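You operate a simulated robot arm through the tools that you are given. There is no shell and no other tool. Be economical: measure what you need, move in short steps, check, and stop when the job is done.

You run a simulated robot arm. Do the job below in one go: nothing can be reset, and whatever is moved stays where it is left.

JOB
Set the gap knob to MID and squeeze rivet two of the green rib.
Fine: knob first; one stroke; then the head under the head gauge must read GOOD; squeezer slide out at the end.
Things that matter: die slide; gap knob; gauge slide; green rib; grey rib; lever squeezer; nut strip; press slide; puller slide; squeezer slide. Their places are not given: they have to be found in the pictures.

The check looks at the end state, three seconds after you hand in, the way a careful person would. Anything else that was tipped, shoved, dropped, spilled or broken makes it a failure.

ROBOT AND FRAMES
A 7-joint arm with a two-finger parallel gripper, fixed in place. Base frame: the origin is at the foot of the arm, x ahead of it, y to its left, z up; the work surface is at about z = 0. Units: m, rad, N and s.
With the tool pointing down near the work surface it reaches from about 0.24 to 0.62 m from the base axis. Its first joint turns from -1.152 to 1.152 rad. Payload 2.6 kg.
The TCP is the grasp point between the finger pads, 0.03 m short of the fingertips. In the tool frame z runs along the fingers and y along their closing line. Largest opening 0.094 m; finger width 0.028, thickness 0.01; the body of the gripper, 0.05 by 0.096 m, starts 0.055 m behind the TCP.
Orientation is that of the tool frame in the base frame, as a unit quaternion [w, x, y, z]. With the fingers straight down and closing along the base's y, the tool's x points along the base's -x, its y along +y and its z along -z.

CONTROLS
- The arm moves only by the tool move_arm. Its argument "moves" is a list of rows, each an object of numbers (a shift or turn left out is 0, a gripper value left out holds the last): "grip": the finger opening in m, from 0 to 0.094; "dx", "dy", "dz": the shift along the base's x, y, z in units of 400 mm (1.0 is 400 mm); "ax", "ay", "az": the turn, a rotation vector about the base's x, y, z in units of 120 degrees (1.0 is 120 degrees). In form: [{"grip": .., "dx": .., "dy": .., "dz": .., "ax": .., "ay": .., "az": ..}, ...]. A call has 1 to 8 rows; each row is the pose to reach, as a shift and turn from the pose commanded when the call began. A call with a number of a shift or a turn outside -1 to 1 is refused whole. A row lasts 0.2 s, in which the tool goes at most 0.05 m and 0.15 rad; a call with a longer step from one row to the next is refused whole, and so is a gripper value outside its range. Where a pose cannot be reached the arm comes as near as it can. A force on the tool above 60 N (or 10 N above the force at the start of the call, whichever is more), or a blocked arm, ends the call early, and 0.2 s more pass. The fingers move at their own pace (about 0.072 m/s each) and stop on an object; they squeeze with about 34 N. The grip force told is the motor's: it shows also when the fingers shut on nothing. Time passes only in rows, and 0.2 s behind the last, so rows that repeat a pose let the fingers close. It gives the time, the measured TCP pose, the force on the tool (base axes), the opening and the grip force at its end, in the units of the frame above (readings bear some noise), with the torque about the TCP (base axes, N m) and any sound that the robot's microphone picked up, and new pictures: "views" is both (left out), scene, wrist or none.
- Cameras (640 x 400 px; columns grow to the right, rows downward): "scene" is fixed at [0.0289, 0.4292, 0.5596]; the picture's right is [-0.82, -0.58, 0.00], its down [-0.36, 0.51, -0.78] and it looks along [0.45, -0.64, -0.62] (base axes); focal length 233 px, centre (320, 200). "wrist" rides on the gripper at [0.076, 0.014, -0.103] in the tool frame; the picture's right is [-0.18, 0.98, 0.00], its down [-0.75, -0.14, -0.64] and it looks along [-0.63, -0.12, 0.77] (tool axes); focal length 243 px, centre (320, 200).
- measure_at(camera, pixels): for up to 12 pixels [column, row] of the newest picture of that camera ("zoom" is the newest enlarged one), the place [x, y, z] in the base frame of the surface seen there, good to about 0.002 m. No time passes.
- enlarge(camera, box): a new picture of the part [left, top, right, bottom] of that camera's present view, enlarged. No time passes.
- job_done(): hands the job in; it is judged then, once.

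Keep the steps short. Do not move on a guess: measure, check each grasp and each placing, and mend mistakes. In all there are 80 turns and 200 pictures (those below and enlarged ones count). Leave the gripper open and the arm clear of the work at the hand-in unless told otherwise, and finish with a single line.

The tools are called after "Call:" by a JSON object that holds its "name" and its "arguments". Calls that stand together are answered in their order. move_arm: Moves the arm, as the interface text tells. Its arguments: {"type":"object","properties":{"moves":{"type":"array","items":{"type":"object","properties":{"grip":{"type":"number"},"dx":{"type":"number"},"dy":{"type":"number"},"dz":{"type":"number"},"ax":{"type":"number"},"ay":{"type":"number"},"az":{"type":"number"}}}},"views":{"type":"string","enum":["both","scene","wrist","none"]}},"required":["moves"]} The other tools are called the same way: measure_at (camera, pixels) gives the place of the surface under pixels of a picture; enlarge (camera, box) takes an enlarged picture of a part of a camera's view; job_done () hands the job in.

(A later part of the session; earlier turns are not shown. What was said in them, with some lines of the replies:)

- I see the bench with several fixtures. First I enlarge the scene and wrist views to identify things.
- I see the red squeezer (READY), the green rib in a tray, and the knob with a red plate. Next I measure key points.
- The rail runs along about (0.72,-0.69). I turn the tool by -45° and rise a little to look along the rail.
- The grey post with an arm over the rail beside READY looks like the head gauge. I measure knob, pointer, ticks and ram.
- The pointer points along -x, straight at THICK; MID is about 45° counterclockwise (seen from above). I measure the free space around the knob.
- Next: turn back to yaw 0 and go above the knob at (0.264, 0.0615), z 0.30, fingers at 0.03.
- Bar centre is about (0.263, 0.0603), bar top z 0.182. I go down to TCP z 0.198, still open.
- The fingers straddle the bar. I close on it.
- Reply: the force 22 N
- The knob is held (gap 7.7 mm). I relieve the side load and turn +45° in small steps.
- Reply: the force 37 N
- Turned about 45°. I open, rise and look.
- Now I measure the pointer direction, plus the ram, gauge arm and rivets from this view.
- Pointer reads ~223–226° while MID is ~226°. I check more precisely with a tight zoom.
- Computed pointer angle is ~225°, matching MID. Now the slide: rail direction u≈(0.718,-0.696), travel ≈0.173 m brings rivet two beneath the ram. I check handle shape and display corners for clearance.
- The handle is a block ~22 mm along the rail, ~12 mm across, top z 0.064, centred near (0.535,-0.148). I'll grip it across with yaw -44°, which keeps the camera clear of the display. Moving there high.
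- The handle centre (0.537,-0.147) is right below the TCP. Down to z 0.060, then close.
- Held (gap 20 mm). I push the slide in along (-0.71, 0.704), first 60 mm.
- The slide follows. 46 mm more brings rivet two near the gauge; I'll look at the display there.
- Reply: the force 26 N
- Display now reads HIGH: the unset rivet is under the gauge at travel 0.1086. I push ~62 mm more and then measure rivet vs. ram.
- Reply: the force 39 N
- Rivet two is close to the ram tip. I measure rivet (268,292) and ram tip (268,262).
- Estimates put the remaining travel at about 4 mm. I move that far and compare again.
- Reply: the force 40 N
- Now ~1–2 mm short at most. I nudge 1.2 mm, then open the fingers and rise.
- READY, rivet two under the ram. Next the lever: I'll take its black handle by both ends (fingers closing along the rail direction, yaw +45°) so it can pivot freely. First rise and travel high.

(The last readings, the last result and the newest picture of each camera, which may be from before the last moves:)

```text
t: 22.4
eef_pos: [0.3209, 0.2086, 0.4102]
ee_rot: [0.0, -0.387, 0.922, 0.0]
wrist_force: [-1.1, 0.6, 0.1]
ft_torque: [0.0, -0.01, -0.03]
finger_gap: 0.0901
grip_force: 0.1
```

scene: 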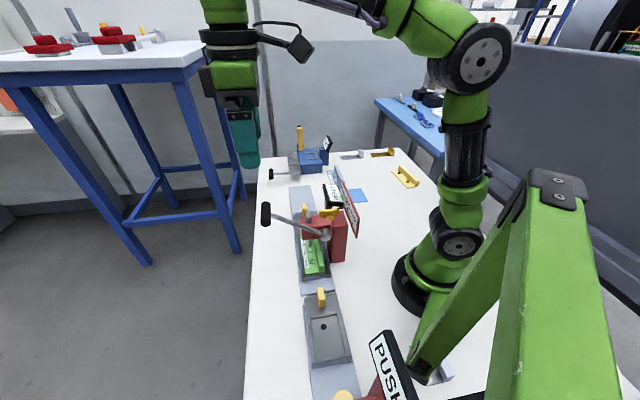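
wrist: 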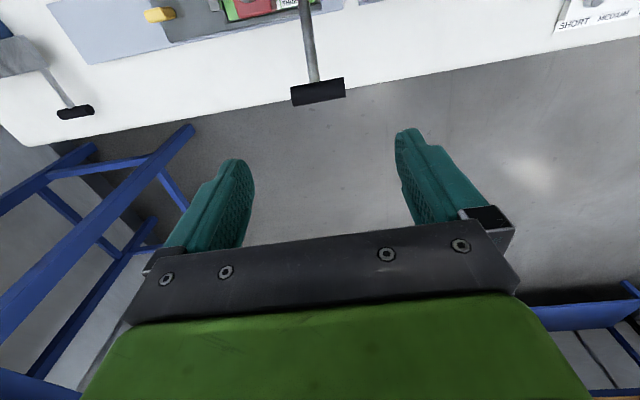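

The handle is at (318,91) in the wrist view. I measure its ends and middle.

Call:
{"name": "enlarge", "arguments": {"camera": "wrist", "box": [270, 40, 370, 120]}}

Call:
{"name": "measure_at", "arguments": {"camera": "wrist", "pixels": [[293, 96], [318, 87], [343, 86], [318, 96], [315, 72], [309, 30], [293, 88], [344, 79], [297, 102], [342, 94]]}}

Call:
{"name": "measure_at", "arguments": {"camera": "scene", "pixels": [[265, 203], [269, 223], [268, 214], [262, 213], [298, 224], [325, 235]]}}

```text
5.00 times, centred on (320, 80) of wrist
```

zoom: 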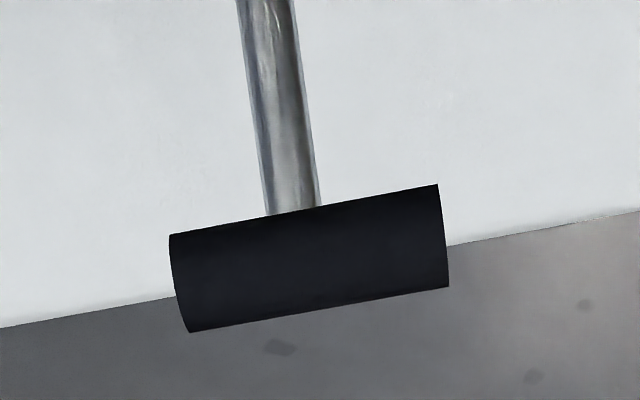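

```text
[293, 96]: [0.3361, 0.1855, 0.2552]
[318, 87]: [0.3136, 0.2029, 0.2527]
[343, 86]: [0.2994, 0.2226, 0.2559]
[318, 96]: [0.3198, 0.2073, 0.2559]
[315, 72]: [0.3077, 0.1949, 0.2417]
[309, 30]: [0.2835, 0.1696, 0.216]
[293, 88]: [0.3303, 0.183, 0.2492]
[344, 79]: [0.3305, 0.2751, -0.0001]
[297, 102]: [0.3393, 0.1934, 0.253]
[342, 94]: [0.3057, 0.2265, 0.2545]
```

```text
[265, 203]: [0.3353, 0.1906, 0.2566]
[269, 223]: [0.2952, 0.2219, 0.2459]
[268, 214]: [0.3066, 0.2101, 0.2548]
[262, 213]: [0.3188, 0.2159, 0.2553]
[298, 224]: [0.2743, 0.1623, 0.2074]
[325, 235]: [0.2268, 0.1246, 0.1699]
```

Handle: centre (0.319,0.2065,~0.245), length 52 mm. I descend with open fingers to TCP z 0.257, straddling its ends.

Call:
{"name": "move_arm", "arguments": {"moves": [{"dx": -0.005, "dy": -0.006, "dz": -0.1}, {"dx": -0.005, "dy": -0.006, "dz": -0.2}, {"dx": -0.005, "dy": -0.006, "dz": -0.3}, {"dx": -0.005, "dy": -0.006, "dz": -0.383}, {"dx": -0.005, "dy": -0.006, "dz": -0.383}]}}

Call:
{"name": "enlarge", "arguments": {"camera": "wrist", "box": [200, 80, 440, 250]}}

```text
t: 23.6
eef_pos: [0.3172, 0.2064, 0.2577]
ee_rot: [0.0, -0.387, 0.922, 0.0]
wrist_force: [0.4, 0.3, 0.7]
ft_torque: [0.0, 0.0, -0.03]
finger_gap: 0.0899
grip_force: 0.1
```

scene: 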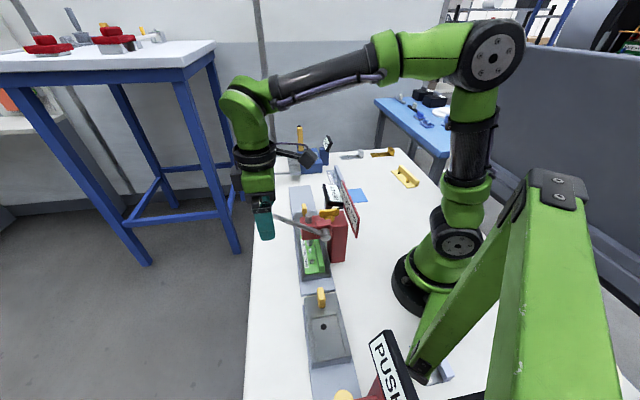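
wrist: 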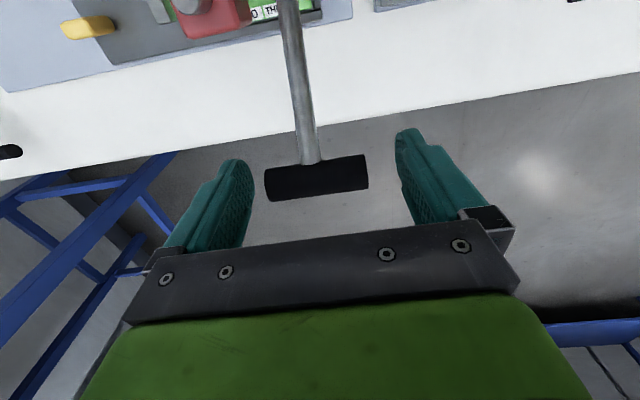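

```text
2.35 times, centred on (320, 165) of wrist
```

zoom: 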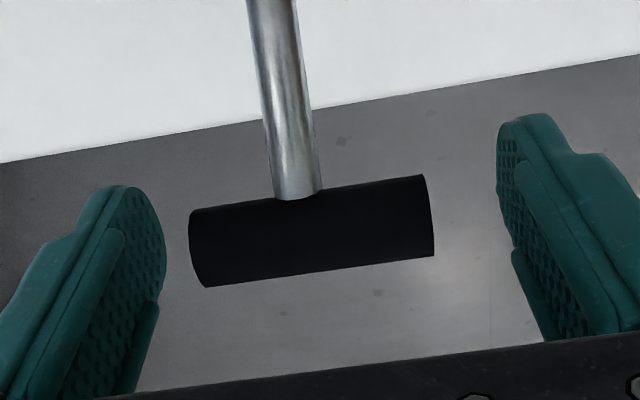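

Straddled and centred. Close on the ends.

Call:
{"name": "move_arm", "arguments": {"moves": [{"grip": 0.04}, {"grip": 0.04}, {"grip": 0.04}], "views": "wrist"}}

```text
t: 24.4
eef_pos: [0.3188, 0.2056, 0.259]
ee_rot: [0.001, -0.386, 0.922, -0.002]
wrist_force: [14.5, -9.8, -8.1]
ft_torque: [-0.08, -0.29, 0.11]
finger_gap: 0.0749
grip_force: 44.6
```

wrist: 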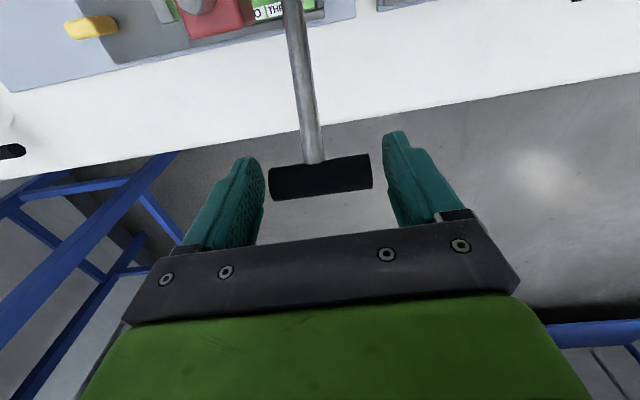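

Stopped at 75 mm with a side force along +u: one finger touched first. I reopen, shift ~9 mm along +u, and close again.

Call:
{"name": "move_arm", "arguments": {"moves": [{"grip": 0.09}, {"grip": 0.09}, {"grip": 0.09, "dx": 0.016, "dy": -0.016}, {"grip": 0.09, "dx": 0.016, "dy": -0.016}, {"grip": 0.04, "dx": 0.016, "dy": -0.016}, {"grip": 0.04, "dx": 0.016, "dy": -0.016}, {"grip": 0.04, "dx": 0.016, "dy": -0.016}], "views": "wrist"}}

Call:
{"name": "enlarge", "arguments": {"camera": "wrist", "box": [200, 80, 440, 250]}}

```text
t: 26.0
eef_pos: [0.3186, 0.2046, 0.2585]
ee_rot: [-0.004, -0.39, 0.921, 0.005]
wrist_force: [-28.0, 22.0, -1.9]
ft_torque: [-0.3, -0.06, 0.24]
finger_gap: 0.0751
grip_force: 44.8
```

wrist: 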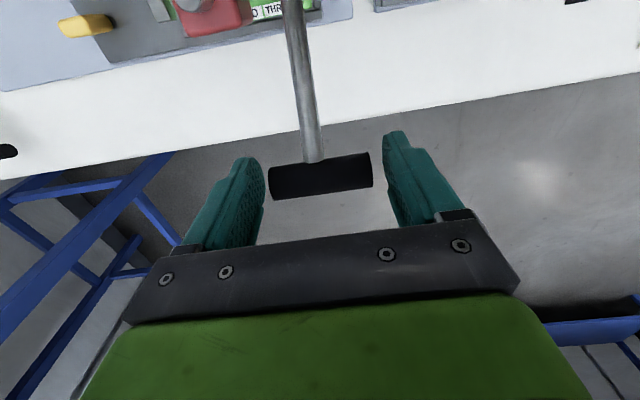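

```text
2.35 times, centred on (320, 165) of wrist
```

zoom: 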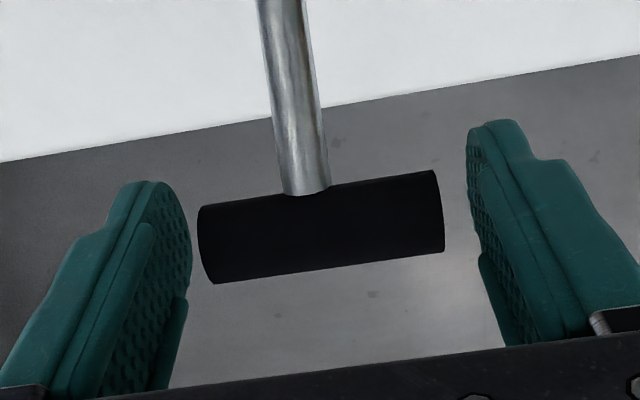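

The gap is the same (75 mm), so that is the handle's true grasp length. I remove the side load (-6 mm) and begin the stroke along the lever's arc, to about 15°, with small rows.

Call:
{"name": "move_arm", "arguments": {"moves": [{"dx": -0.0106, "dy": 0.0106}, {"dx": -0.0006, "dy": 0.0206, "dz": -0.024}, {"dx": 0.0088, "dy": 0.0301, "dz": -0.049}, {"dx": 0.0174, "dy": 0.0388, "dz": -0.0788}, {"dx": 0.0243, "dy": 0.0457, "dz": -0.1095}, {"dx": 0.0243, "dy": 0.0457, "dz": -0.1095}]}}

Call:
{"name": "enlarge", "arguments": {"camera": "scene", "box": [240, 180, 360, 270]}}

```text
t: 27.4
eef_pos: [0.3338, 0.2188, 0.2166]
ee_rot: [0.001, -0.388, 0.922, 0.004]
wrist_force: [-2.3, 26.1, 9.0]
ft_torque: [-0.18, 0.09, -0.37]
finger_gap: 0.0749
grip_force: 45.0
```

scene: 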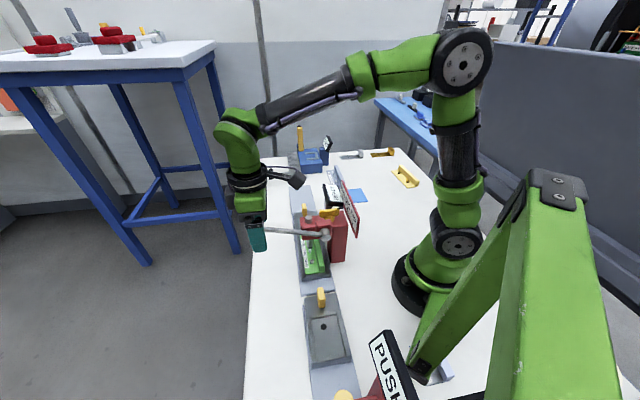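
wrist: 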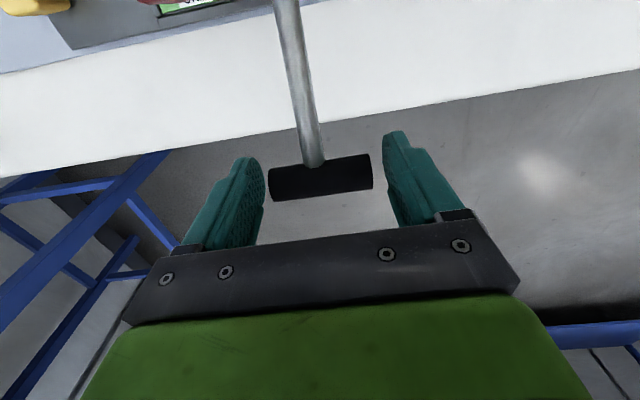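

```text
4.44 times, centred on (300, 225) of scene
```

zoom: 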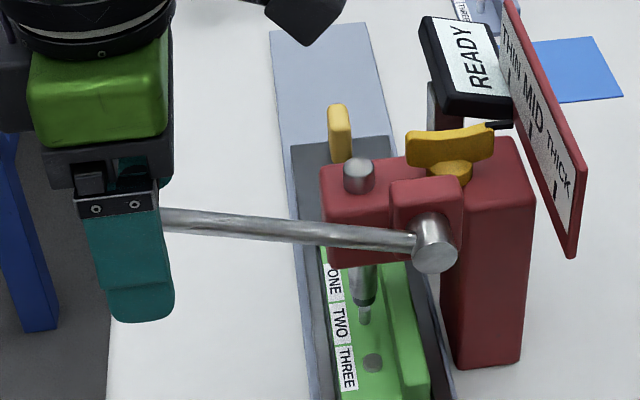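

The lever follows and the ram lowers. I look closely at ram vs. rivet before going on.

Call:
{"name": "enlarge", "arguments": {"camera": "scene", "box": [302, 230, 332, 260]}}

Call:
{"name": "enlarge", "arguments": {"camera": "wrist", "box": [140, 0, 300, 60]}}

```text
13.33 times, centred on (317, 245) of scene
```

zoom: 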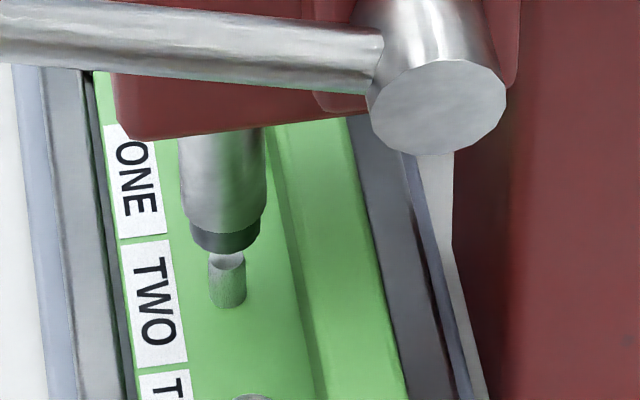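

```text
4.00 times, centred on (220, 30) of wrist
```

zoom: 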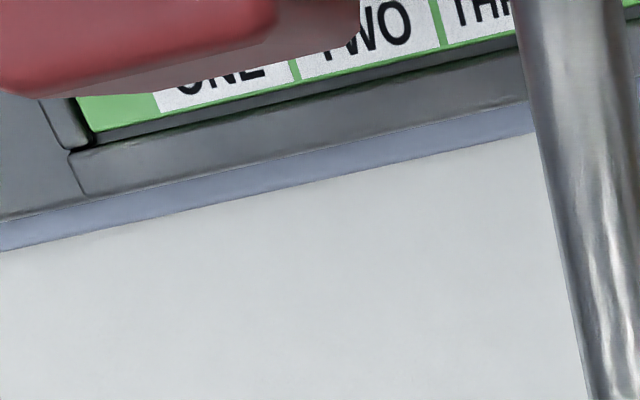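

Ram tip and rivet line up within ~2 mm. I continue the stroke down to about -10°, force-guarded.

Call:
{"name": "move_arm", "arguments": {"moves": [{"dx": 0.0032, "dy": 0.0138, "dz": -0.0315}, {"dx": 0.0062, "dy": 0.0168, "dz": -0.0635}, {"dx": 0.0072, "dy": 0.0178, "dz": -0.0958}, {"dx": 0.0063, "dy": 0.0169, "dz": -0.128}, {"dx": 0.0032, "dy": 0.0138, "dz": -0.16}, {"dx": 0.0032, "dy": 0.0138, "dz": -0.16}]}}

Call:
{"name": "enlarge", "arguments": {"camera": "scene", "box": [290, 170, 370, 270]}}

```text
t: 28.8
eef_pos: [0.3372, 0.2222, 0.1498]
ee_rot: [0.0, -0.386, 0.923, -0.001]
wrist_force: [7.2, -3.2, 2.5]
ft_torque: [-0.37, -0.02, -0.04]
finger_gap: 0.0747
grip_force: 45.6
```

scene: 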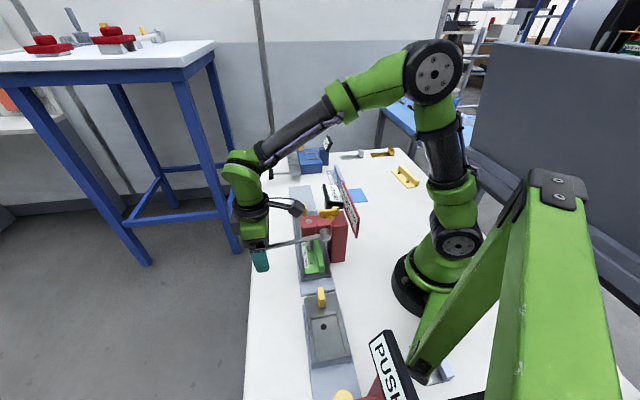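
wrist: 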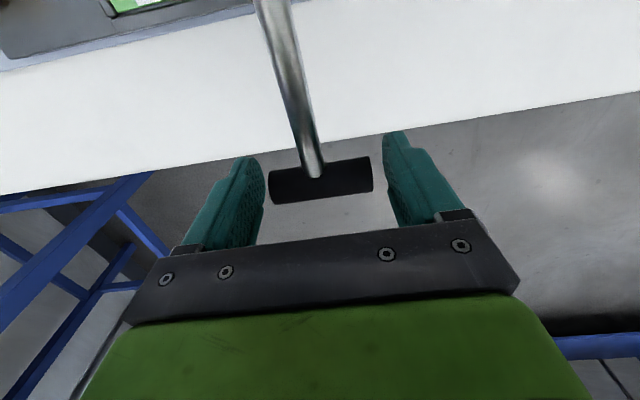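

```text
4.00 times, centred on (330, 220) of scene
```

zoom: 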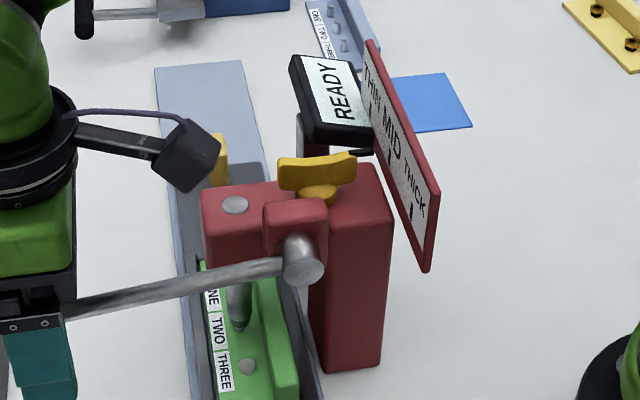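

The ram is at the rivet. I go on slowly in ~3° steps, stopping at resistance or a sound.

Call:
{"name": "move_arm", "arguments": {"moves": [{"dx": -0.0026, "dy": -0.0026, "dz": -0.019}, {"dx": -0.0062, "dy": -0.0062, "dz": -0.0378}, {"dx": -0.0102, "dy": -0.0102, "dz": -0.0563}, {"dx": -0.0102, "dy": -0.0102, "dz": -0.0563}], "views": "scene"}}

Call:
{"name": "enlarge", "arguments": {"camera": "scene", "box": [290, 170, 370, 270]}}

```text
t: 29.8
eef_pos: [0.3344, 0.2192, 0.1287]
ee_rot: [0.003, -0.388, 0.922, 0.0]
wrist_force: [26.6, -3.2, -1.6]
ft_torque: [-0.25, -0.04, 0.14]
finger_gap: 0.0749
grip_force: 45.1
```

scene: 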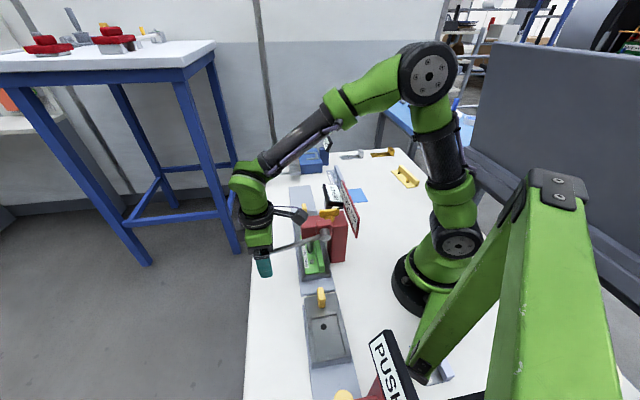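

```text
4.00 times, centred on (330, 220) of scene
```

zoom: 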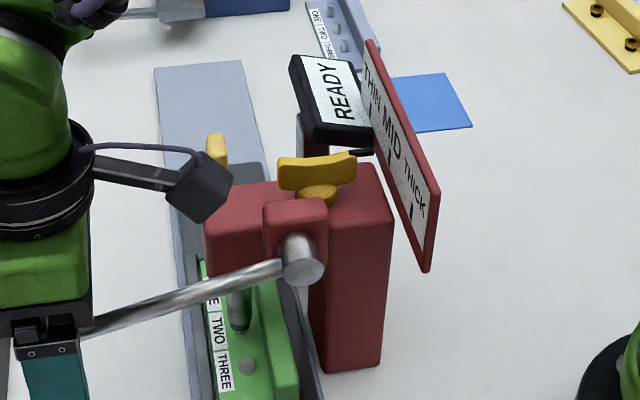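

Still no vertical resistance, no sound. Continue to about -28°.

Call:
{"name": "move_arm", "arguments": {"moves": [{"dx": -0.0048, "dy": -0.0048, "dz": -0.018}, {"dx": -0.0102, "dy": -0.0102, "dz": -0.036}, {"dx": -0.0164, "dy": -0.0164, "dz": -0.0533}, {"dx": -0.0164, "dy": -0.0164, "dz": -0.0533}], "views": "scene"}}

Call:
{"name": "enlarge", "arguments": {"camera": "scene", "box": [290, 170, 370, 270]}}

```text
t: 30.8
eef_pos: [0.3267, 0.214, 0.1073]
ee_rot: [0.006, -0.388, 0.922, 0.0]
wrist_force: [34.4, 0.0, -4.0]
ft_torque: [-0.6, 0.04, 0.18]
finger_gap: 0.075
grip_force: 44.8
```

scene: 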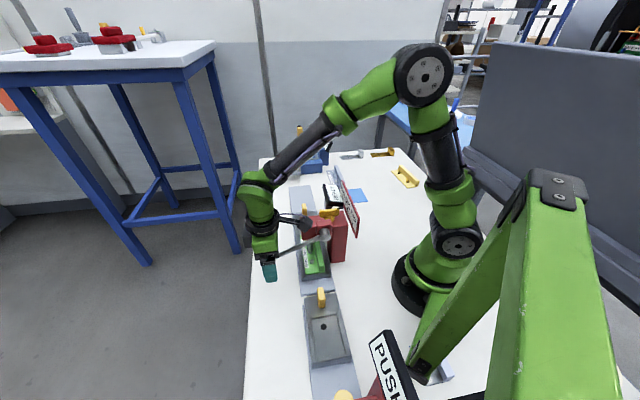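

```text
4.00 times, centred on (330, 220) of scene
```

zoom: 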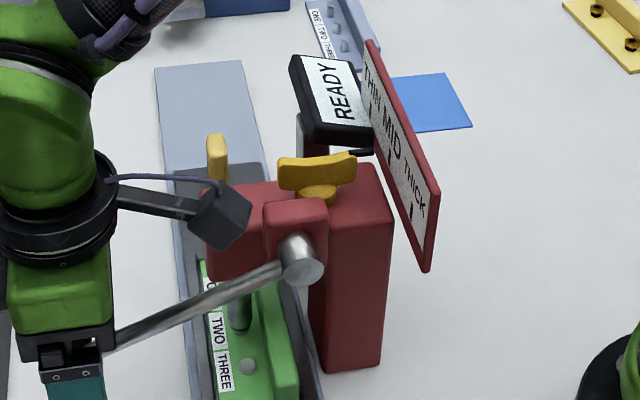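

Call:
{"name": "enlarge", "arguments": {"camera": "scene", "box": [302, 225, 332, 265]}}

```text
10.00 times, centred on (317, 245) of scene
```

zoom: 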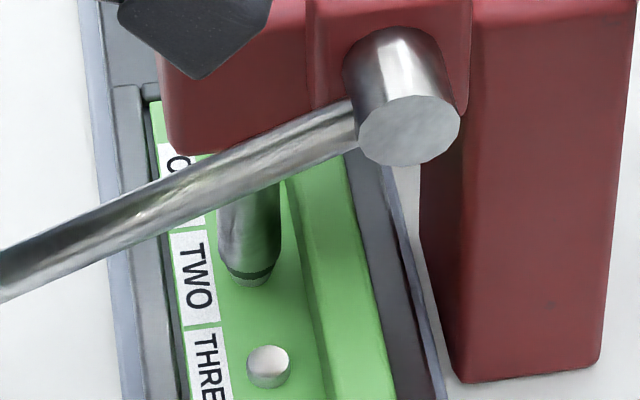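

The ram tip almost covers the rivet. I continue in ~3° steps to -37°, with a small +u correction.

Call:
{"name": "move_arm", "arguments": {"moves": [{"dx": -0.0014, "dy": -0.012, "dz": -0.0168}, {"dx": -0.0088, "dy": -0.0194, "dz": -0.0333}, {"dx": -0.0167, "dy": -0.0273, "dz": -0.049}, {"dx": -0.0167, "dy": -0.0273, "dz": -0.049}], "views": "scene"}}

Call:
{"name": "enlarge", "arguments": {"camera": "scene", "box": [290, 180, 360, 265]}}

```text
t: 31.8
eef_pos: [0.3192, 0.2035, 0.0889]
ee_rot: [0.004, -0.39, 0.921, 0.002]
wrist_force: [27.9, 17.0, -11.4]
ft_torque: [-0.38, 0.16, 0.35]
finger_gap: 0.075
grip_force: 44.4
```

scene: 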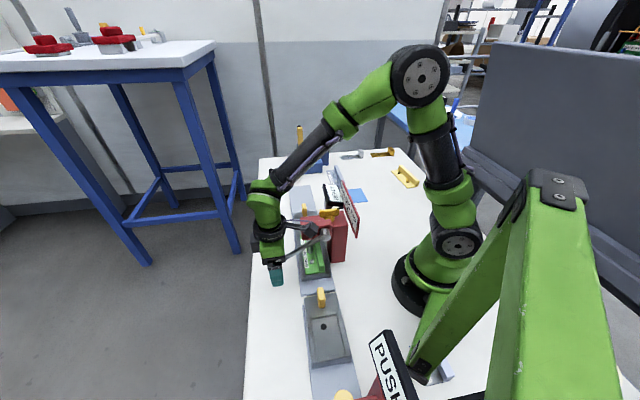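

```text
4.71 times, centred on (325, 222) of scene
```

zoom: 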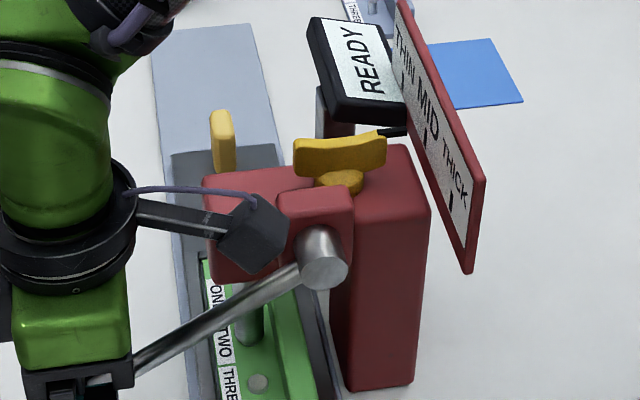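

The wrist camera is getting close to the squeezer's boss. Since the handle pivots in the pads, I tilt the tool 20° so the camera rises, and hold the height.

Call:
{"name": "move_arm", "arguments": {"moves": [{"dx": 0.004, "dy": 0.004, "ax": -0.04, "ay": 0.04}, {"dx": 0.008, "dy": 0.008, "ax": -0.08, "ay": 0.08}, {"dx": 0.0123, "dy": 0.0124, "ax": -0.118, "ay": 0.118}, {"dx": 0.0123, "dy": 0.0124, "ax": -0.118, "ay": 0.118}], "views": "both"}}

Call:
{"name": "enlarge", "arguments": {"camera": "scene", "box": [270, 180, 350, 290]}}

```text
t: 32.8
eef_pos: [0.3199, 0.2059, 0.0882]
ee_rot: [-0.164, -0.379, 0.908, -0.065]
wrist_force: [-16.2, -10.0, 10.5]
ft_torque: [0.6, -0.02, 0.05]
finger_gap: 0.075
grip_force: 45.2
```

scene: 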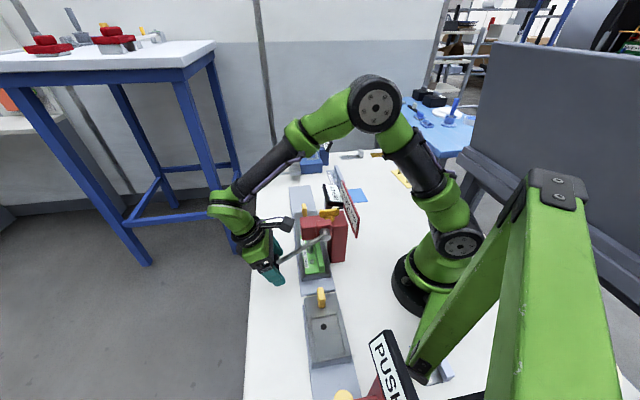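
wrist: 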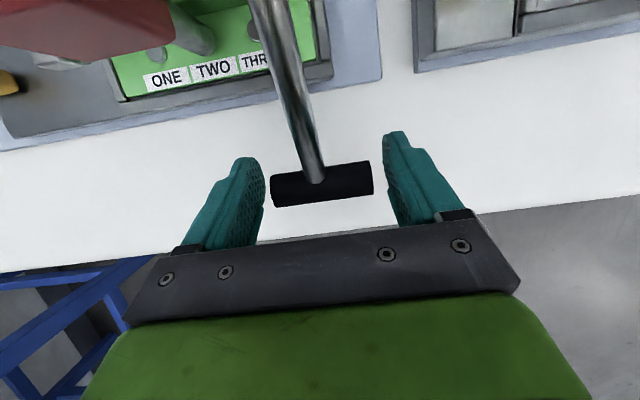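

```text
3.64 times, centred on (310, 235) of scene
```

zoom: 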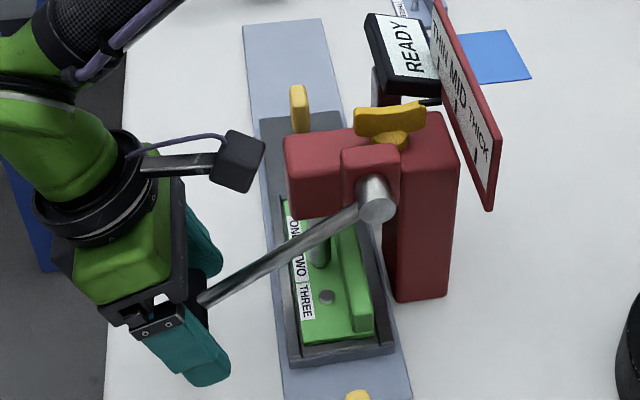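

Tilt worked; camera is clear and sees the ram from the side. I zoom in there.

Call:
{"name": "enlarge", "arguments": {"camera": "wrist", "box": [90, 0, 290, 110]}}

```text
3.20 times, centred on (190, 55) of wrist
```

zoom: 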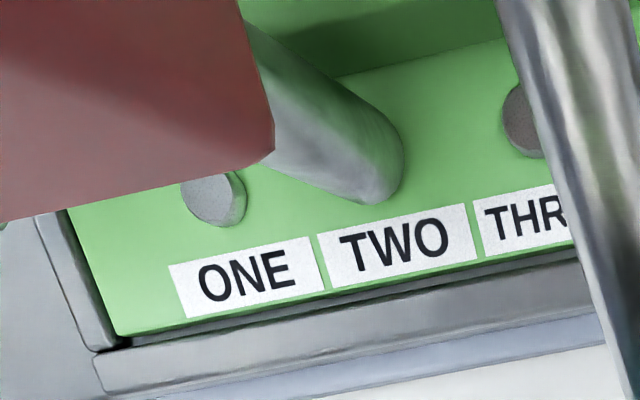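

The ram sits exactly on TWO. Continue down ~9° more.

Call:
{"name": "move_arm", "arguments": {"moves": [{"dx": -0.0085, "dy": -0.0085, "dz": -0.015}, {"dx": -0.0175, "dy": -0.0175, "dz": -0.0298}, {"dx": -0.027, "dy": -0.027, "dz": -0.0435}, {"dx": -0.027, "dy": -0.027, "dz": -0.0435}], "views": "wrist"}}

Call:
{"name": "enlarge", "arguments": {"camera": "wrist", "box": [90, 0, 290, 110]}}

```text
t: 33.4
eef_pos: [0.3191, 0.205, 0.084]
ee_rot: [-0.155, -0.38, 0.91, -0.063]
wrist_force: [-0.4, -1.3, 10.8]
ft_torque: [0.21, 0.05, 0.13]
finger_gap: 0.0749
grip_force: 44.7
stopped in row 2: the force on the tool passed its limit at 66 N (the readings are from after the stop); the commanded pose is now the measured one
```

wrist: 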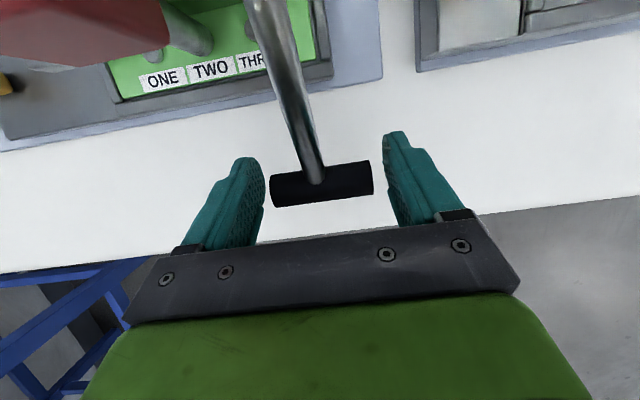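

```text
3.20 times, centred on (190, 55) of wrist
```

zoom: 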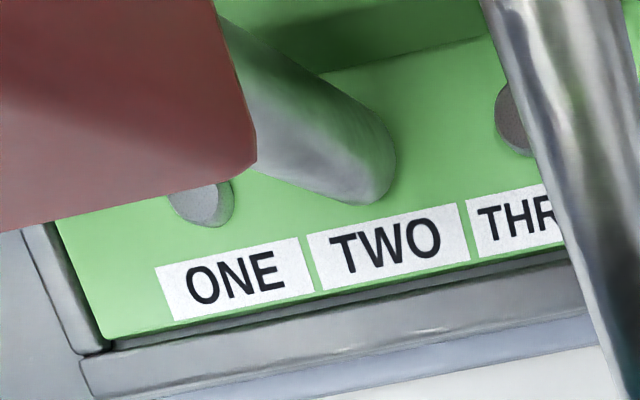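

Force passed 66 N — resistance. I press once more in the same stroke along the tangent to see whether it's a hard stop.

Call:
{"name": "move_arm", "arguments": {"moves": [{"dx": -0.004, "dy": -0.004, "dz": -0.008}, {"dx": -0.007, "dy": -0.007, "dz": -0.014}, {"dx": -0.01, "dy": -0.01, "dz": -0.02}, {"dx": -0.013, "dy": -0.013, "dz": -0.026}], "views": "wrist"}}

Call:
{"name": "enlarge", "arguments": {"camera": "scene", "box": [290, 180, 360, 265]}}

```text
t: 34.0
eef_pos: [0.3195, 0.2055, 0.0852]
ee_rot: [-0.151, -0.379, 0.911, -0.062]
wrist_force: [-1.2, 0.3, 9.6]
ft_torque: [0.24, 0.09, 0.0]
finger_gap: 0.0751
grip_force: 44.8
stopped in row 2: the force on the tool passed its limit at 65 N (the readings are from after the stop); the commanded pose is now the measured one
```

wrist: 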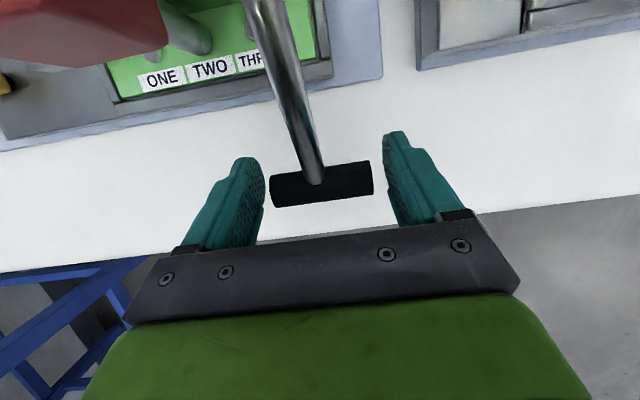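

```text
4.71 times, centred on (325, 222) of scene
```

zoom: 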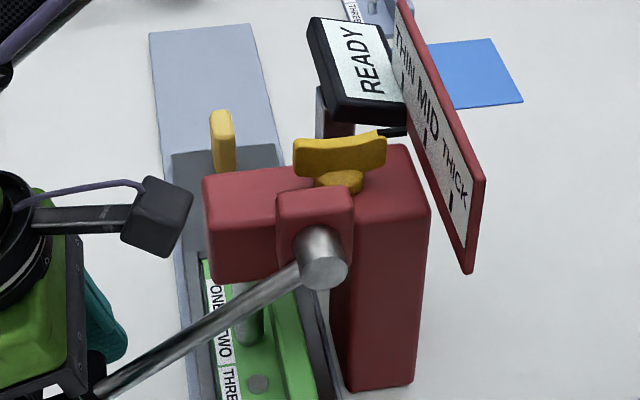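

Both presses stopped at the same height (z ≈0.085): a hard stop, stroke complete. Now I raise the lever back along its arc.

Call:
{"name": "move_arm", "arguments": {"moves": [{"dx": 0.0247, "dy": 0.0247, "dz": 0.054}, {"dx": 0.0426, "dy": 0.0426, "dz": 0.1135}, {"dx": 0.0528, "dy": 0.0528, "dz": 0.1763}, {"dx": 0.0553, "dy": 0.0553, "dz": 0.2408}, {"dx": 0.0497, "dy": 0.0497, "dz": 0.3048}, {"dx": 0.0364, "dy": 0.0364, "dz": 0.3665}, {"dx": 0.0364, "dy": 0.0364, "dz": 0.3665}]}}

Call:
{"name": "enlarge", "arguments": {"camera": "scene", "box": [250, 180, 350, 270]}}

```text
t: 35.5
eef_pos: [0.3318, 0.2171, 0.2311]
ee_rot: [-0.152, -0.379, 0.911, -0.063]
wrist_force: [-9.5, -16.2, -10.4]
ft_torque: [0.09, -0.38, 0.36]
finger_gap: 0.0748
grip_force: 45.1
```

scene: 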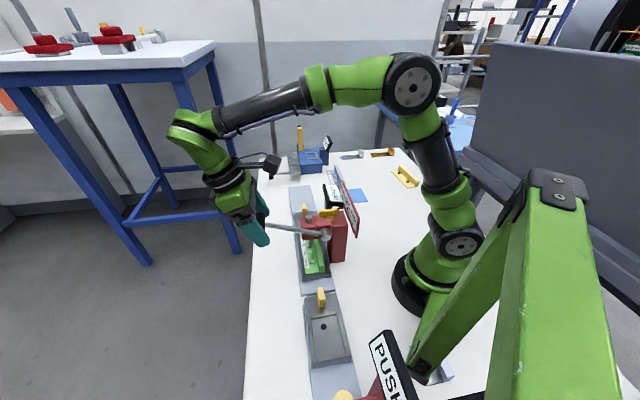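
wrist: 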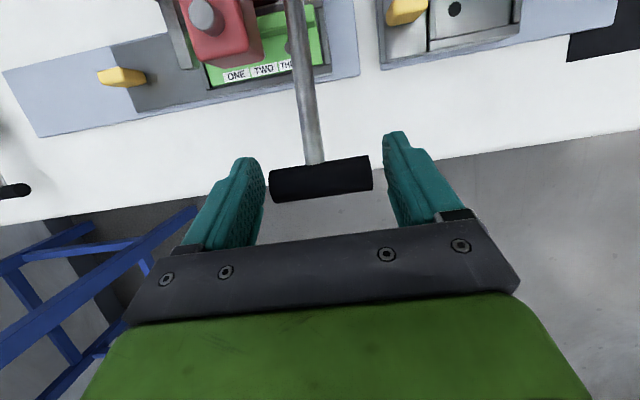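

```text
4.44 times, centred on (300, 225) of scene
```

zoom: 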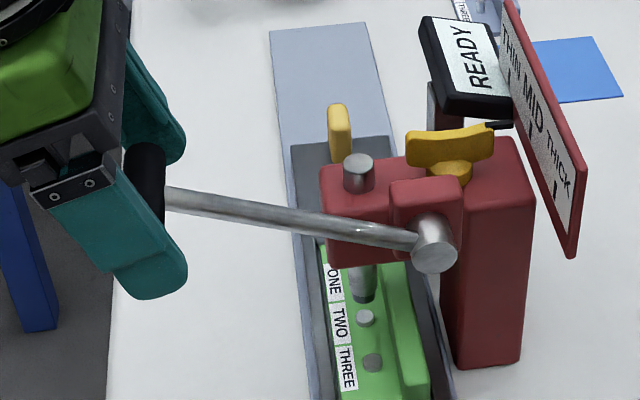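

Rivet two now shows a wide low head. I bring the lever to its original top position.

Call:
{"name": "move_arm", "arguments": {"moves": [{"dx": -0.012, "dy": -0.012, "dz": 0.033}, {"dx": -0.026, "dy": -0.026, "dz": 0.067}, {"dx": -0.026, "dy": -0.026, "dz": 0.067}], "views": "scene"}}

Call:
{"name": "enlarge", "arguments": {"camera": "scene", "box": [250, 180, 350, 270]}}

```text
t: 36.4
eef_pos: [0.3229, 0.2073, 0.2558]
ee_rot: [-0.15, -0.38, 0.911, -0.063]
wrist_force: [0.9, -12.9, -10.6]
ft_torque: [0.27, -0.48, 0.12]
finger_gap: 0.0748
grip_force: 45.2
```

scene: 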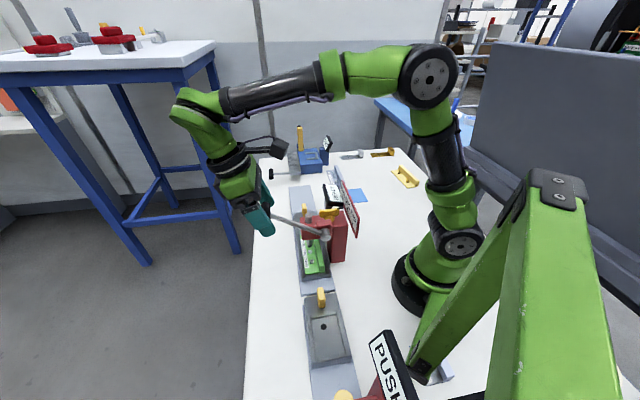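

```text
4.44 times, centred on (300, 225) of scene
```

zoom: 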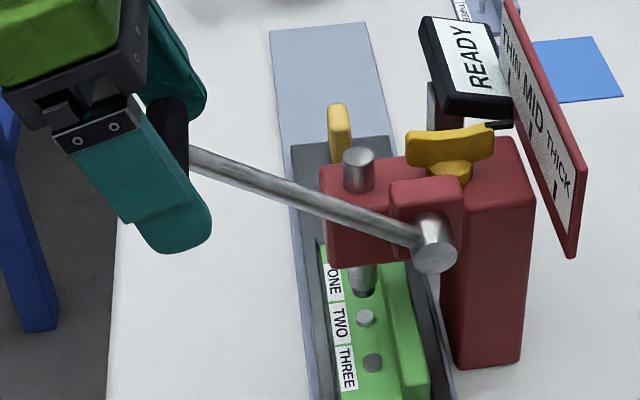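

Lever is back up. Open and back off along the finger direction.

Call:
{"name": "move_arm", "arguments": {"moves": [{"grip": 0.094}, {"grip": 0.094}, {"grip": 0.094}, {"dx": 0.02, "dy": 0.02, "dz": 0.08}, {"dx": 0.04, "dy": 0.04, "dz": 0.16}, {"dx": 0.06, "dy": 0.06, "dz": 0.25}], "views": "scene"}}

Call:
{"name": "enlarge", "arguments": {"camera": "scene", "box": [250, 180, 350, 270]}}

```text
t: 37.8
eef_pos: [0.3458, 0.2322, 0.3589]
ee_rot: [-0.15, -0.38, 0.911, -0.061]
wrist_force: [0.2, -1.3, 0.1]
ft_torque: [-0.02, -0.03, 0.01]
finger_gap: 0.0939
grip_force: 0.0
```

scene: 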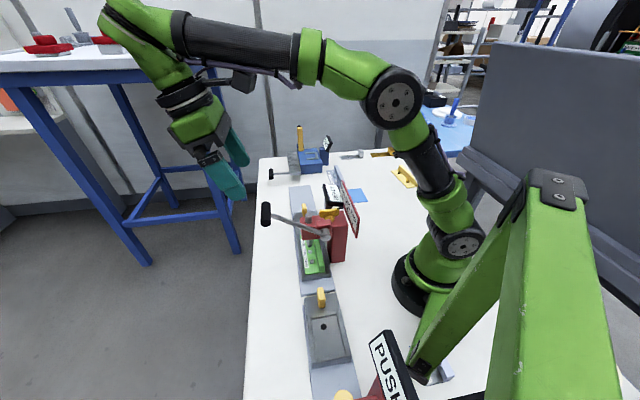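

```text
4.44 times, centred on (300, 225) of scene
```

zoom: 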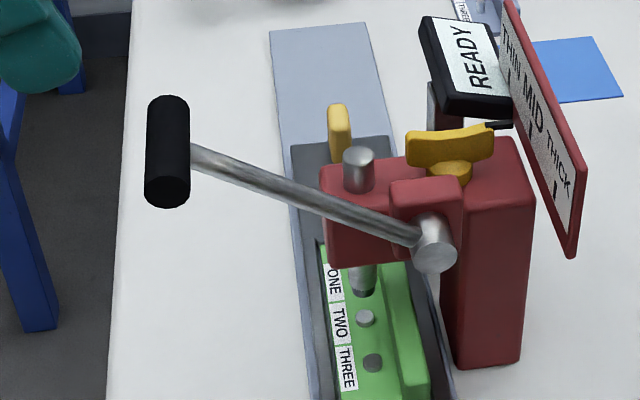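

Lever stayed up. Now I level the tool, rise to 0.40 and head back toward the slide handle.

Call:
{"name": "move_arm", "arguments": {"moves": [{"ax": 0.04, "ay": -0.04, "dz": 0.03}, {"ax": 0.08, "ay": -0.08, "dz": 0.07}, {"ax": 0.11, "ay": -0.11, "dz": 0.1}, {"ax": 0.11, "ay": -0.11, "dz": 0.1}], "views": "none"}}

Call:
{"name": "move_arm", "arguments": {"moves": [{"az": -0.0679, "dx": 0.02, "dy": -0.06, "grip": 0.05}, {"az": -0.1358, "dx": 0.04, "dy": -0.13}, {"az": -0.2037, "dx": 0.06, "dy": -0.2}, {"az": -0.2716, "dx": 0.08, "dy": -0.28}, {"az": -0.3395, "dx": 0.1, "dy": -0.36}, {"az": -0.4074, "dx": 0.12, "dy": -0.44}, {"az": -0.4753, "dx": 0.14, "dy": -0.52}, {"az": -0.5432, "dx": 0.169, "dy": -0.6}], "views": "none"}}

```text
t: 38.8
eef_pos: [0.3454, 0.2322, 0.3979]
ee_rot: [0.0, -0.385, 0.923, 0.0]
wrist_force: [-0.4, 1.0, 0.3]
ft_torque: [-0.01, -0.04, 0.02]
finger_gap: 0.0943
grip_force: 0.1
```

```text
t: 40.5
eef_pos: [0.4145, -0.0086, 0.3985]
ee_rot: [-0.001, 0.175, 0.985, 0.0]
wrist_force: [0.1, 0.2, 0.2]
ft_torque: [0.02, 0.0, -0.01]
finger_gap: 0.0502
grip_force: 0.1
```

Call:
{"name": "move_arm", "arguments": {"moves": [{"az": -0.068, "dx": 0.02, "dy": -0.06}, {"az": -0.136, "dx": 0.04, "dy": -0.1, "dz": -0.08}, {"az": -0.2025, "dx": 0.05, "dy": -0.1, "dz": -0.18}, {"az": -0.2025, "dx": 0.05, "dy": -0.1, "dz": -0.28}, {"az": -0.2025, "dx": 0.04, "dy": -0.08, "dz": -0.38}, {"az": -0.2025, "dx": -0.0025, "dy": -0.037, "dz": -0.46}, {"az": -0.2025, "dx": -0.0025, "dy": -0.037, "dz": -0.46}]}}

```text
t: 42.1
eef_pos: [0.4145, -0.0215, 0.2135]
ee_rot: [-0.001, 0.378, 0.926, 0.0]
wrist_force: [-0.5, 0.1, 0.0]
ft_torque: [0.03, -0.02, -0.02]
finger_gap: 0.05
grip_force: 0.1
```

scene: 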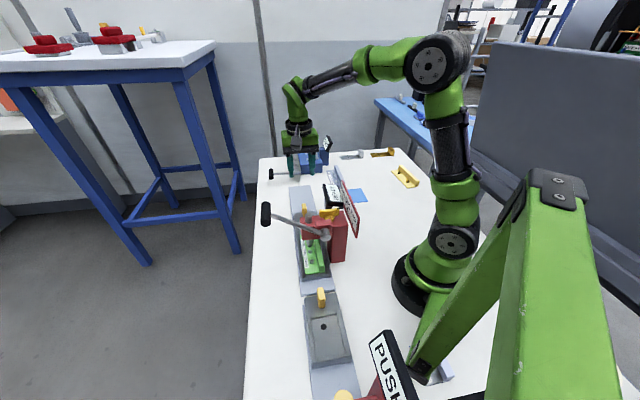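
wrist: 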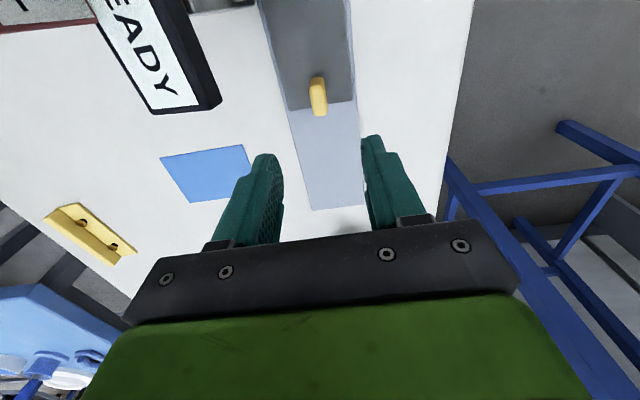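

Call:
{"name": "measure_at", "arguments": {"camera": "wrist", "pixels": [[318, 96], [321, 112], [315, 80], [316, 90]]}}

```text
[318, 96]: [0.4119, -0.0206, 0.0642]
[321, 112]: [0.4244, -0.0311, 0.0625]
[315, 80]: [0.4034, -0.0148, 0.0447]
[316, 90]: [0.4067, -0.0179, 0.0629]
```

Handle is right below. Down to z 0.060 and grip.

Call:
{"name": "move_arm", "arguments": {"moves": [{"dy": -0.004, "dz": -0.1}, {"dy": -0.004, "dz": -0.2}, {"dy": -0.004, "dz": -0.3}, {"dy": -0.004, "dz": -0.382}, {"dy": -0.004, "dz": -0.382}, {"dy": -0.004, "dz": -0.382, "grip": 0.0}, {"dy": -0.004, "dz": -0.382, "grip": 0.0}, {"dy": -0.004, "dz": -0.382, "grip": 0.0}], "views": "wrist"}}

```text
t: 44.0
eef_pos: [0.4141, -0.0231, 0.06]
ee_rot: [0.0, 0.377, 0.926, 0.0]
wrist_force: [3.7, 2.1, -7.9]
ft_torque: [-0.61, -0.6, -1.03]
finger_gap: 0.0202
grip_force: 44.9
```

wrist: 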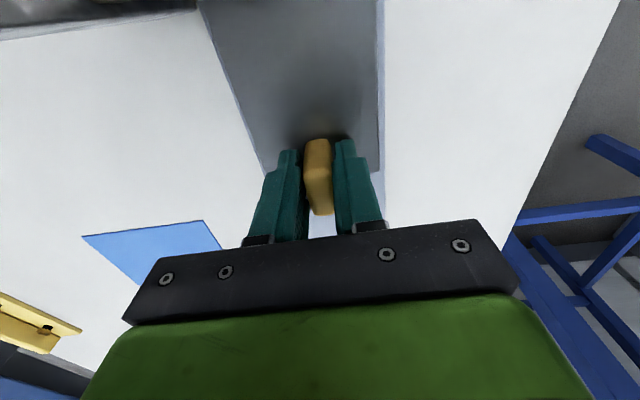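

Held. Pull the slide out ~65 mm to bring rivet two under the gauge (TCP about (0.460,-0.070)).

Call:
{"name": "move_arm", "arguments": {"moves": [{"dx": 0.028, "dy": -0.028}, {"dx": 0.056, "dy": -0.056}, {"dx": 0.085, "dy": -0.085}, {"dx": 0.1145, "dy": -0.1155}, {"dx": 0.1145, "dy": -0.1155}], "views": "scene"}}

Call:
{"name": "enlarge", "arguments": {"camera": "scene", "box": [280, 160, 370, 270]}}

```text
t: 45.1
eef_pos: [0.4595, -0.0681, 0.0597]
ee_rot: [-0.003, 0.378, 0.926, 0.001]
wrist_force: [5.5, 7.2, -27.8]
ft_torque: [0.53, 0.5, -1.04]
finger_gap: 0.0205
grip_force: 45.0
```

scene: 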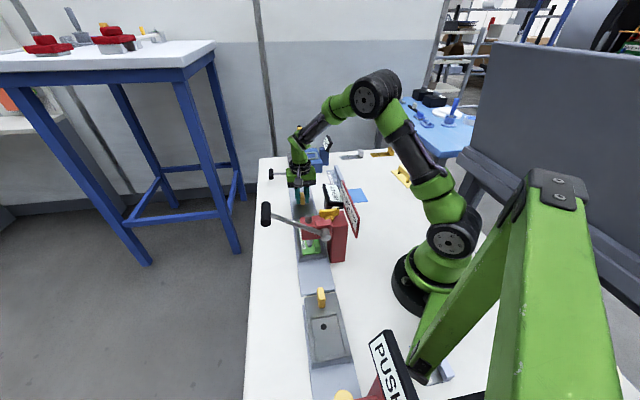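

```text
3.64 times, centred on (325, 215) of scene
```

zoom: 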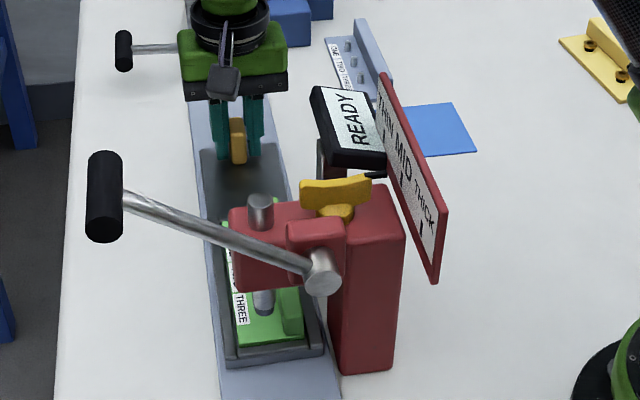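

Reads READY; I'm ~1.5 mm short of where it read HIGH earlier. Move 2 mm more.

Call:
{"name": "move_arm", "arguments": {"moves": [{"dx": 0.0035, "dy": -0.0035}, {"dx": 0.0035, "dy": -0.0035}, {"dx": 0.0035, "dy": -0.0035}], "views": "scene"}}

Call:
{"name": "enlarge", "arguments": {"camera": "scene", "box": [280, 160, 370, 270]}}

```text
t: 46.0
eef_pos: [0.4611, -0.0697, 0.058]
ee_rot: [-0.003, 0.377, 0.926, 0.0]
wrist_force: [8.3, 7.6, -32.6]
ft_torque: [0.45, 0.49, -1.01]
finger_gap: 0.0204
grip_force: 45.1
```

scene: 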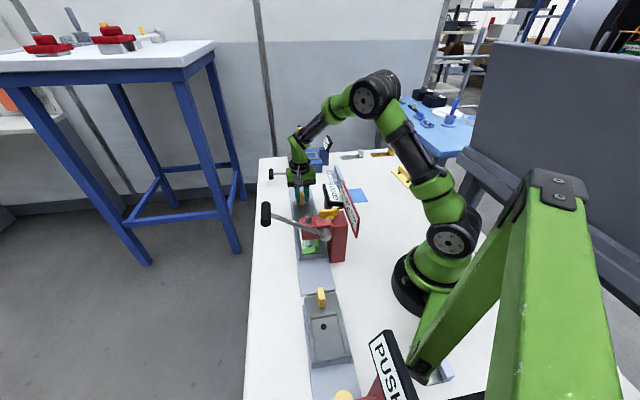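

```text
3.64 times, centred on (325, 215) of scene
```

zoom: 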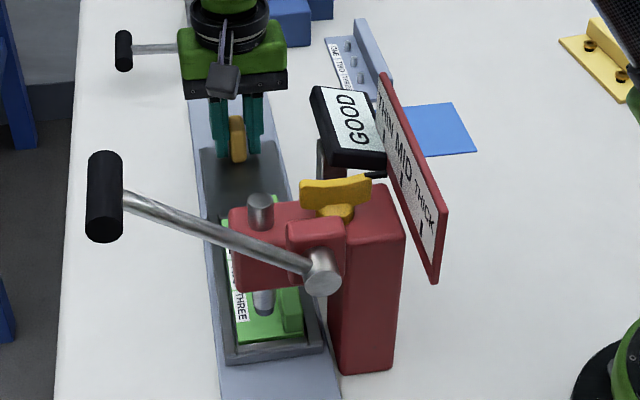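

GOOD. Now pull the slide fully out to its starting place (TCP ≈ (0.538,-0.146)).

Call:
{"name": "move_arm", "arguments": {"moves": [{"dx": 0.03, "dy": -0.03}, {"dx": 0.06, "dy": -0.06}, {"dx": 0.09, "dy": -0.09}, {"dx": 0.12, "dy": -0.12}, {"dx": 0.15, "dy": -0.15}, {"dx": 0.175, "dy": -0.174}, {"dx": 0.192, "dy": -0.191}, {"dx": 0.192, "dy": -0.191}]}}

Call:
{"name": "enlarge", "arguments": {"camera": "scene", "box": [260, 140, 370, 260]}}

```text
t: 47.8
eef_pos: [0.5376, -0.1474, 0.0595]
ee_rot: [-0.002, 0.378, 0.926, 0.001]
wrist_force: [6.3, 8.5, -23.2]
ft_torque: [0.16, 0.22, -0.99]
finger_gap: 0.0205
grip_force: 44.9
```

scene: 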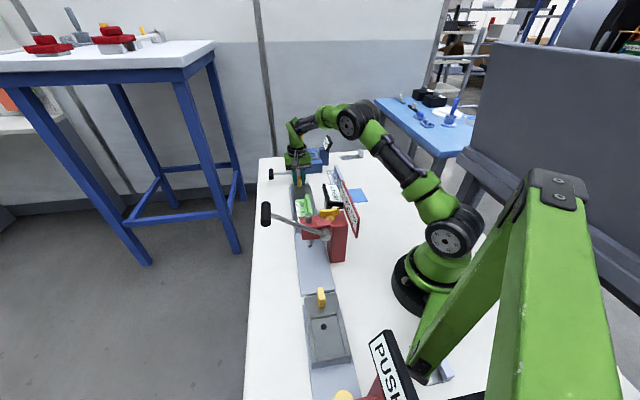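
wrist: 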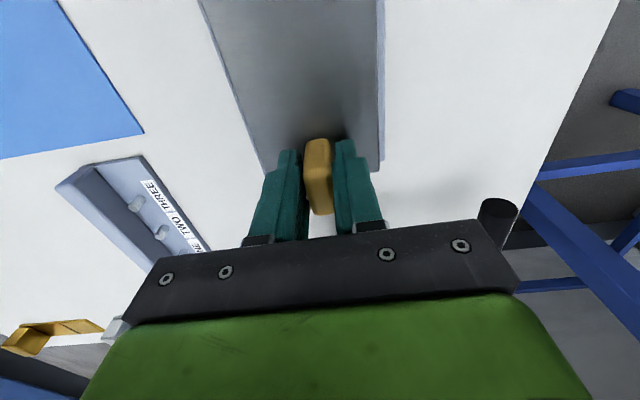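

```text
3.33 times, centred on (315, 200) of scene
```

zoom: 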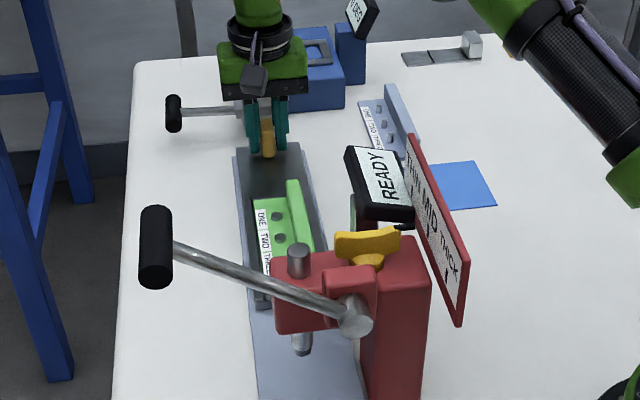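

The slide is at its start. Release and rise clear.

Call:
{"name": "move_arm", "arguments": {"moves": [{"grip": 0.05}, {"grip": 0.05}, {"grip": 0.05, "dz": 0.1}, {"grip": 0.05, "dz": 0.2}, {"grip": 0.05, "dz": 0.32}, {"grip": 0.09, "dz": 0.44}, {"grip": 0.09, "dz": 0.56}, {"grip": 0.09, "dz": 0.66}]}}

Call:
{"name": "enlarge", "arguments": {"camera": "scene", "box": [260, 140, 370, 260]}}

Call:
{"name": "enlarge", "arguments": {"camera": "wrist", "box": [180, 0, 420, 150]}}

```text
t: 49.5
eef_pos: [0.5279, -0.143, 0.3092]
ee_rot: [-0.001, 0.376, 0.927, -0.001]
wrist_force: [0.6, -0.9, 0.9]
ft_torque: [0.01, 0.03, -0.01]
finger_gap: 0.0903
grip_force: 0.1
out of reach, approached as far as the arm can: row 8
```

scene: 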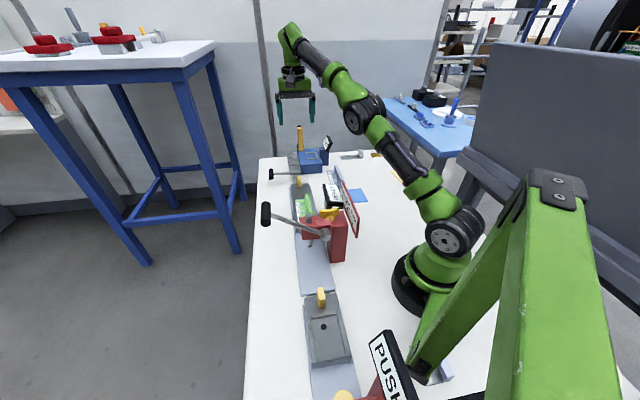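
wrist: 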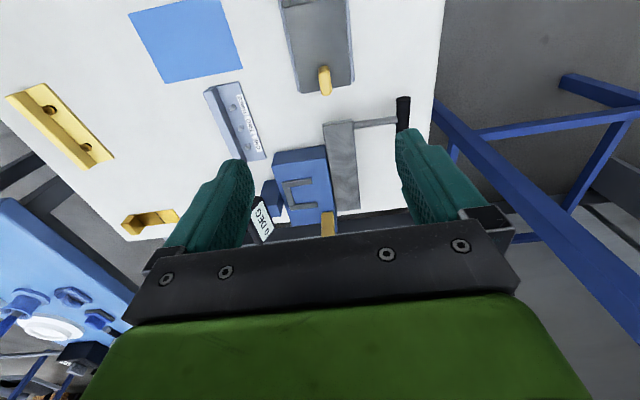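

```text
3.33 times, centred on (315, 200) of scene
```

zoom: 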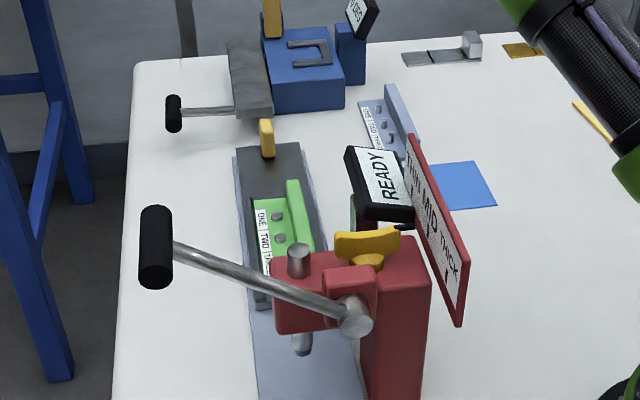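

```text
2.67 times, centred on (300, 75) of wrist
```

zoom: 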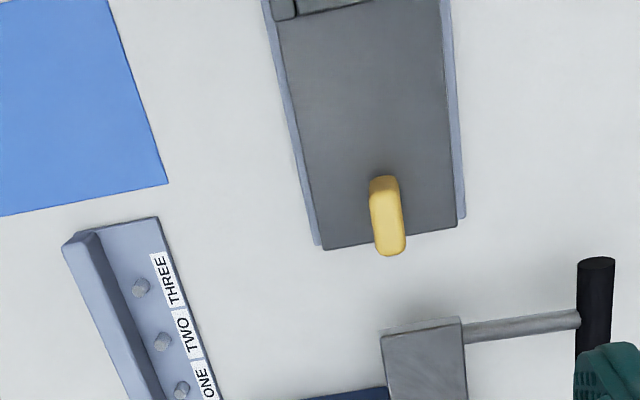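

Knob points to MID, the rivet gauged GOOD, the slide is out, the lever is up and the arm is clear. Handing in.

Call:
{"name": "job_done", "arguments": {}}

```text
The job is handed in.
```

Job handed in: knob set to MID first, rivet two of the green rib squeezed in one stroke (pressed twice at the bottom stop without raising the lever), head gauge read GOOD, squeezer slide back out, lever up, gripper open and arm clear.
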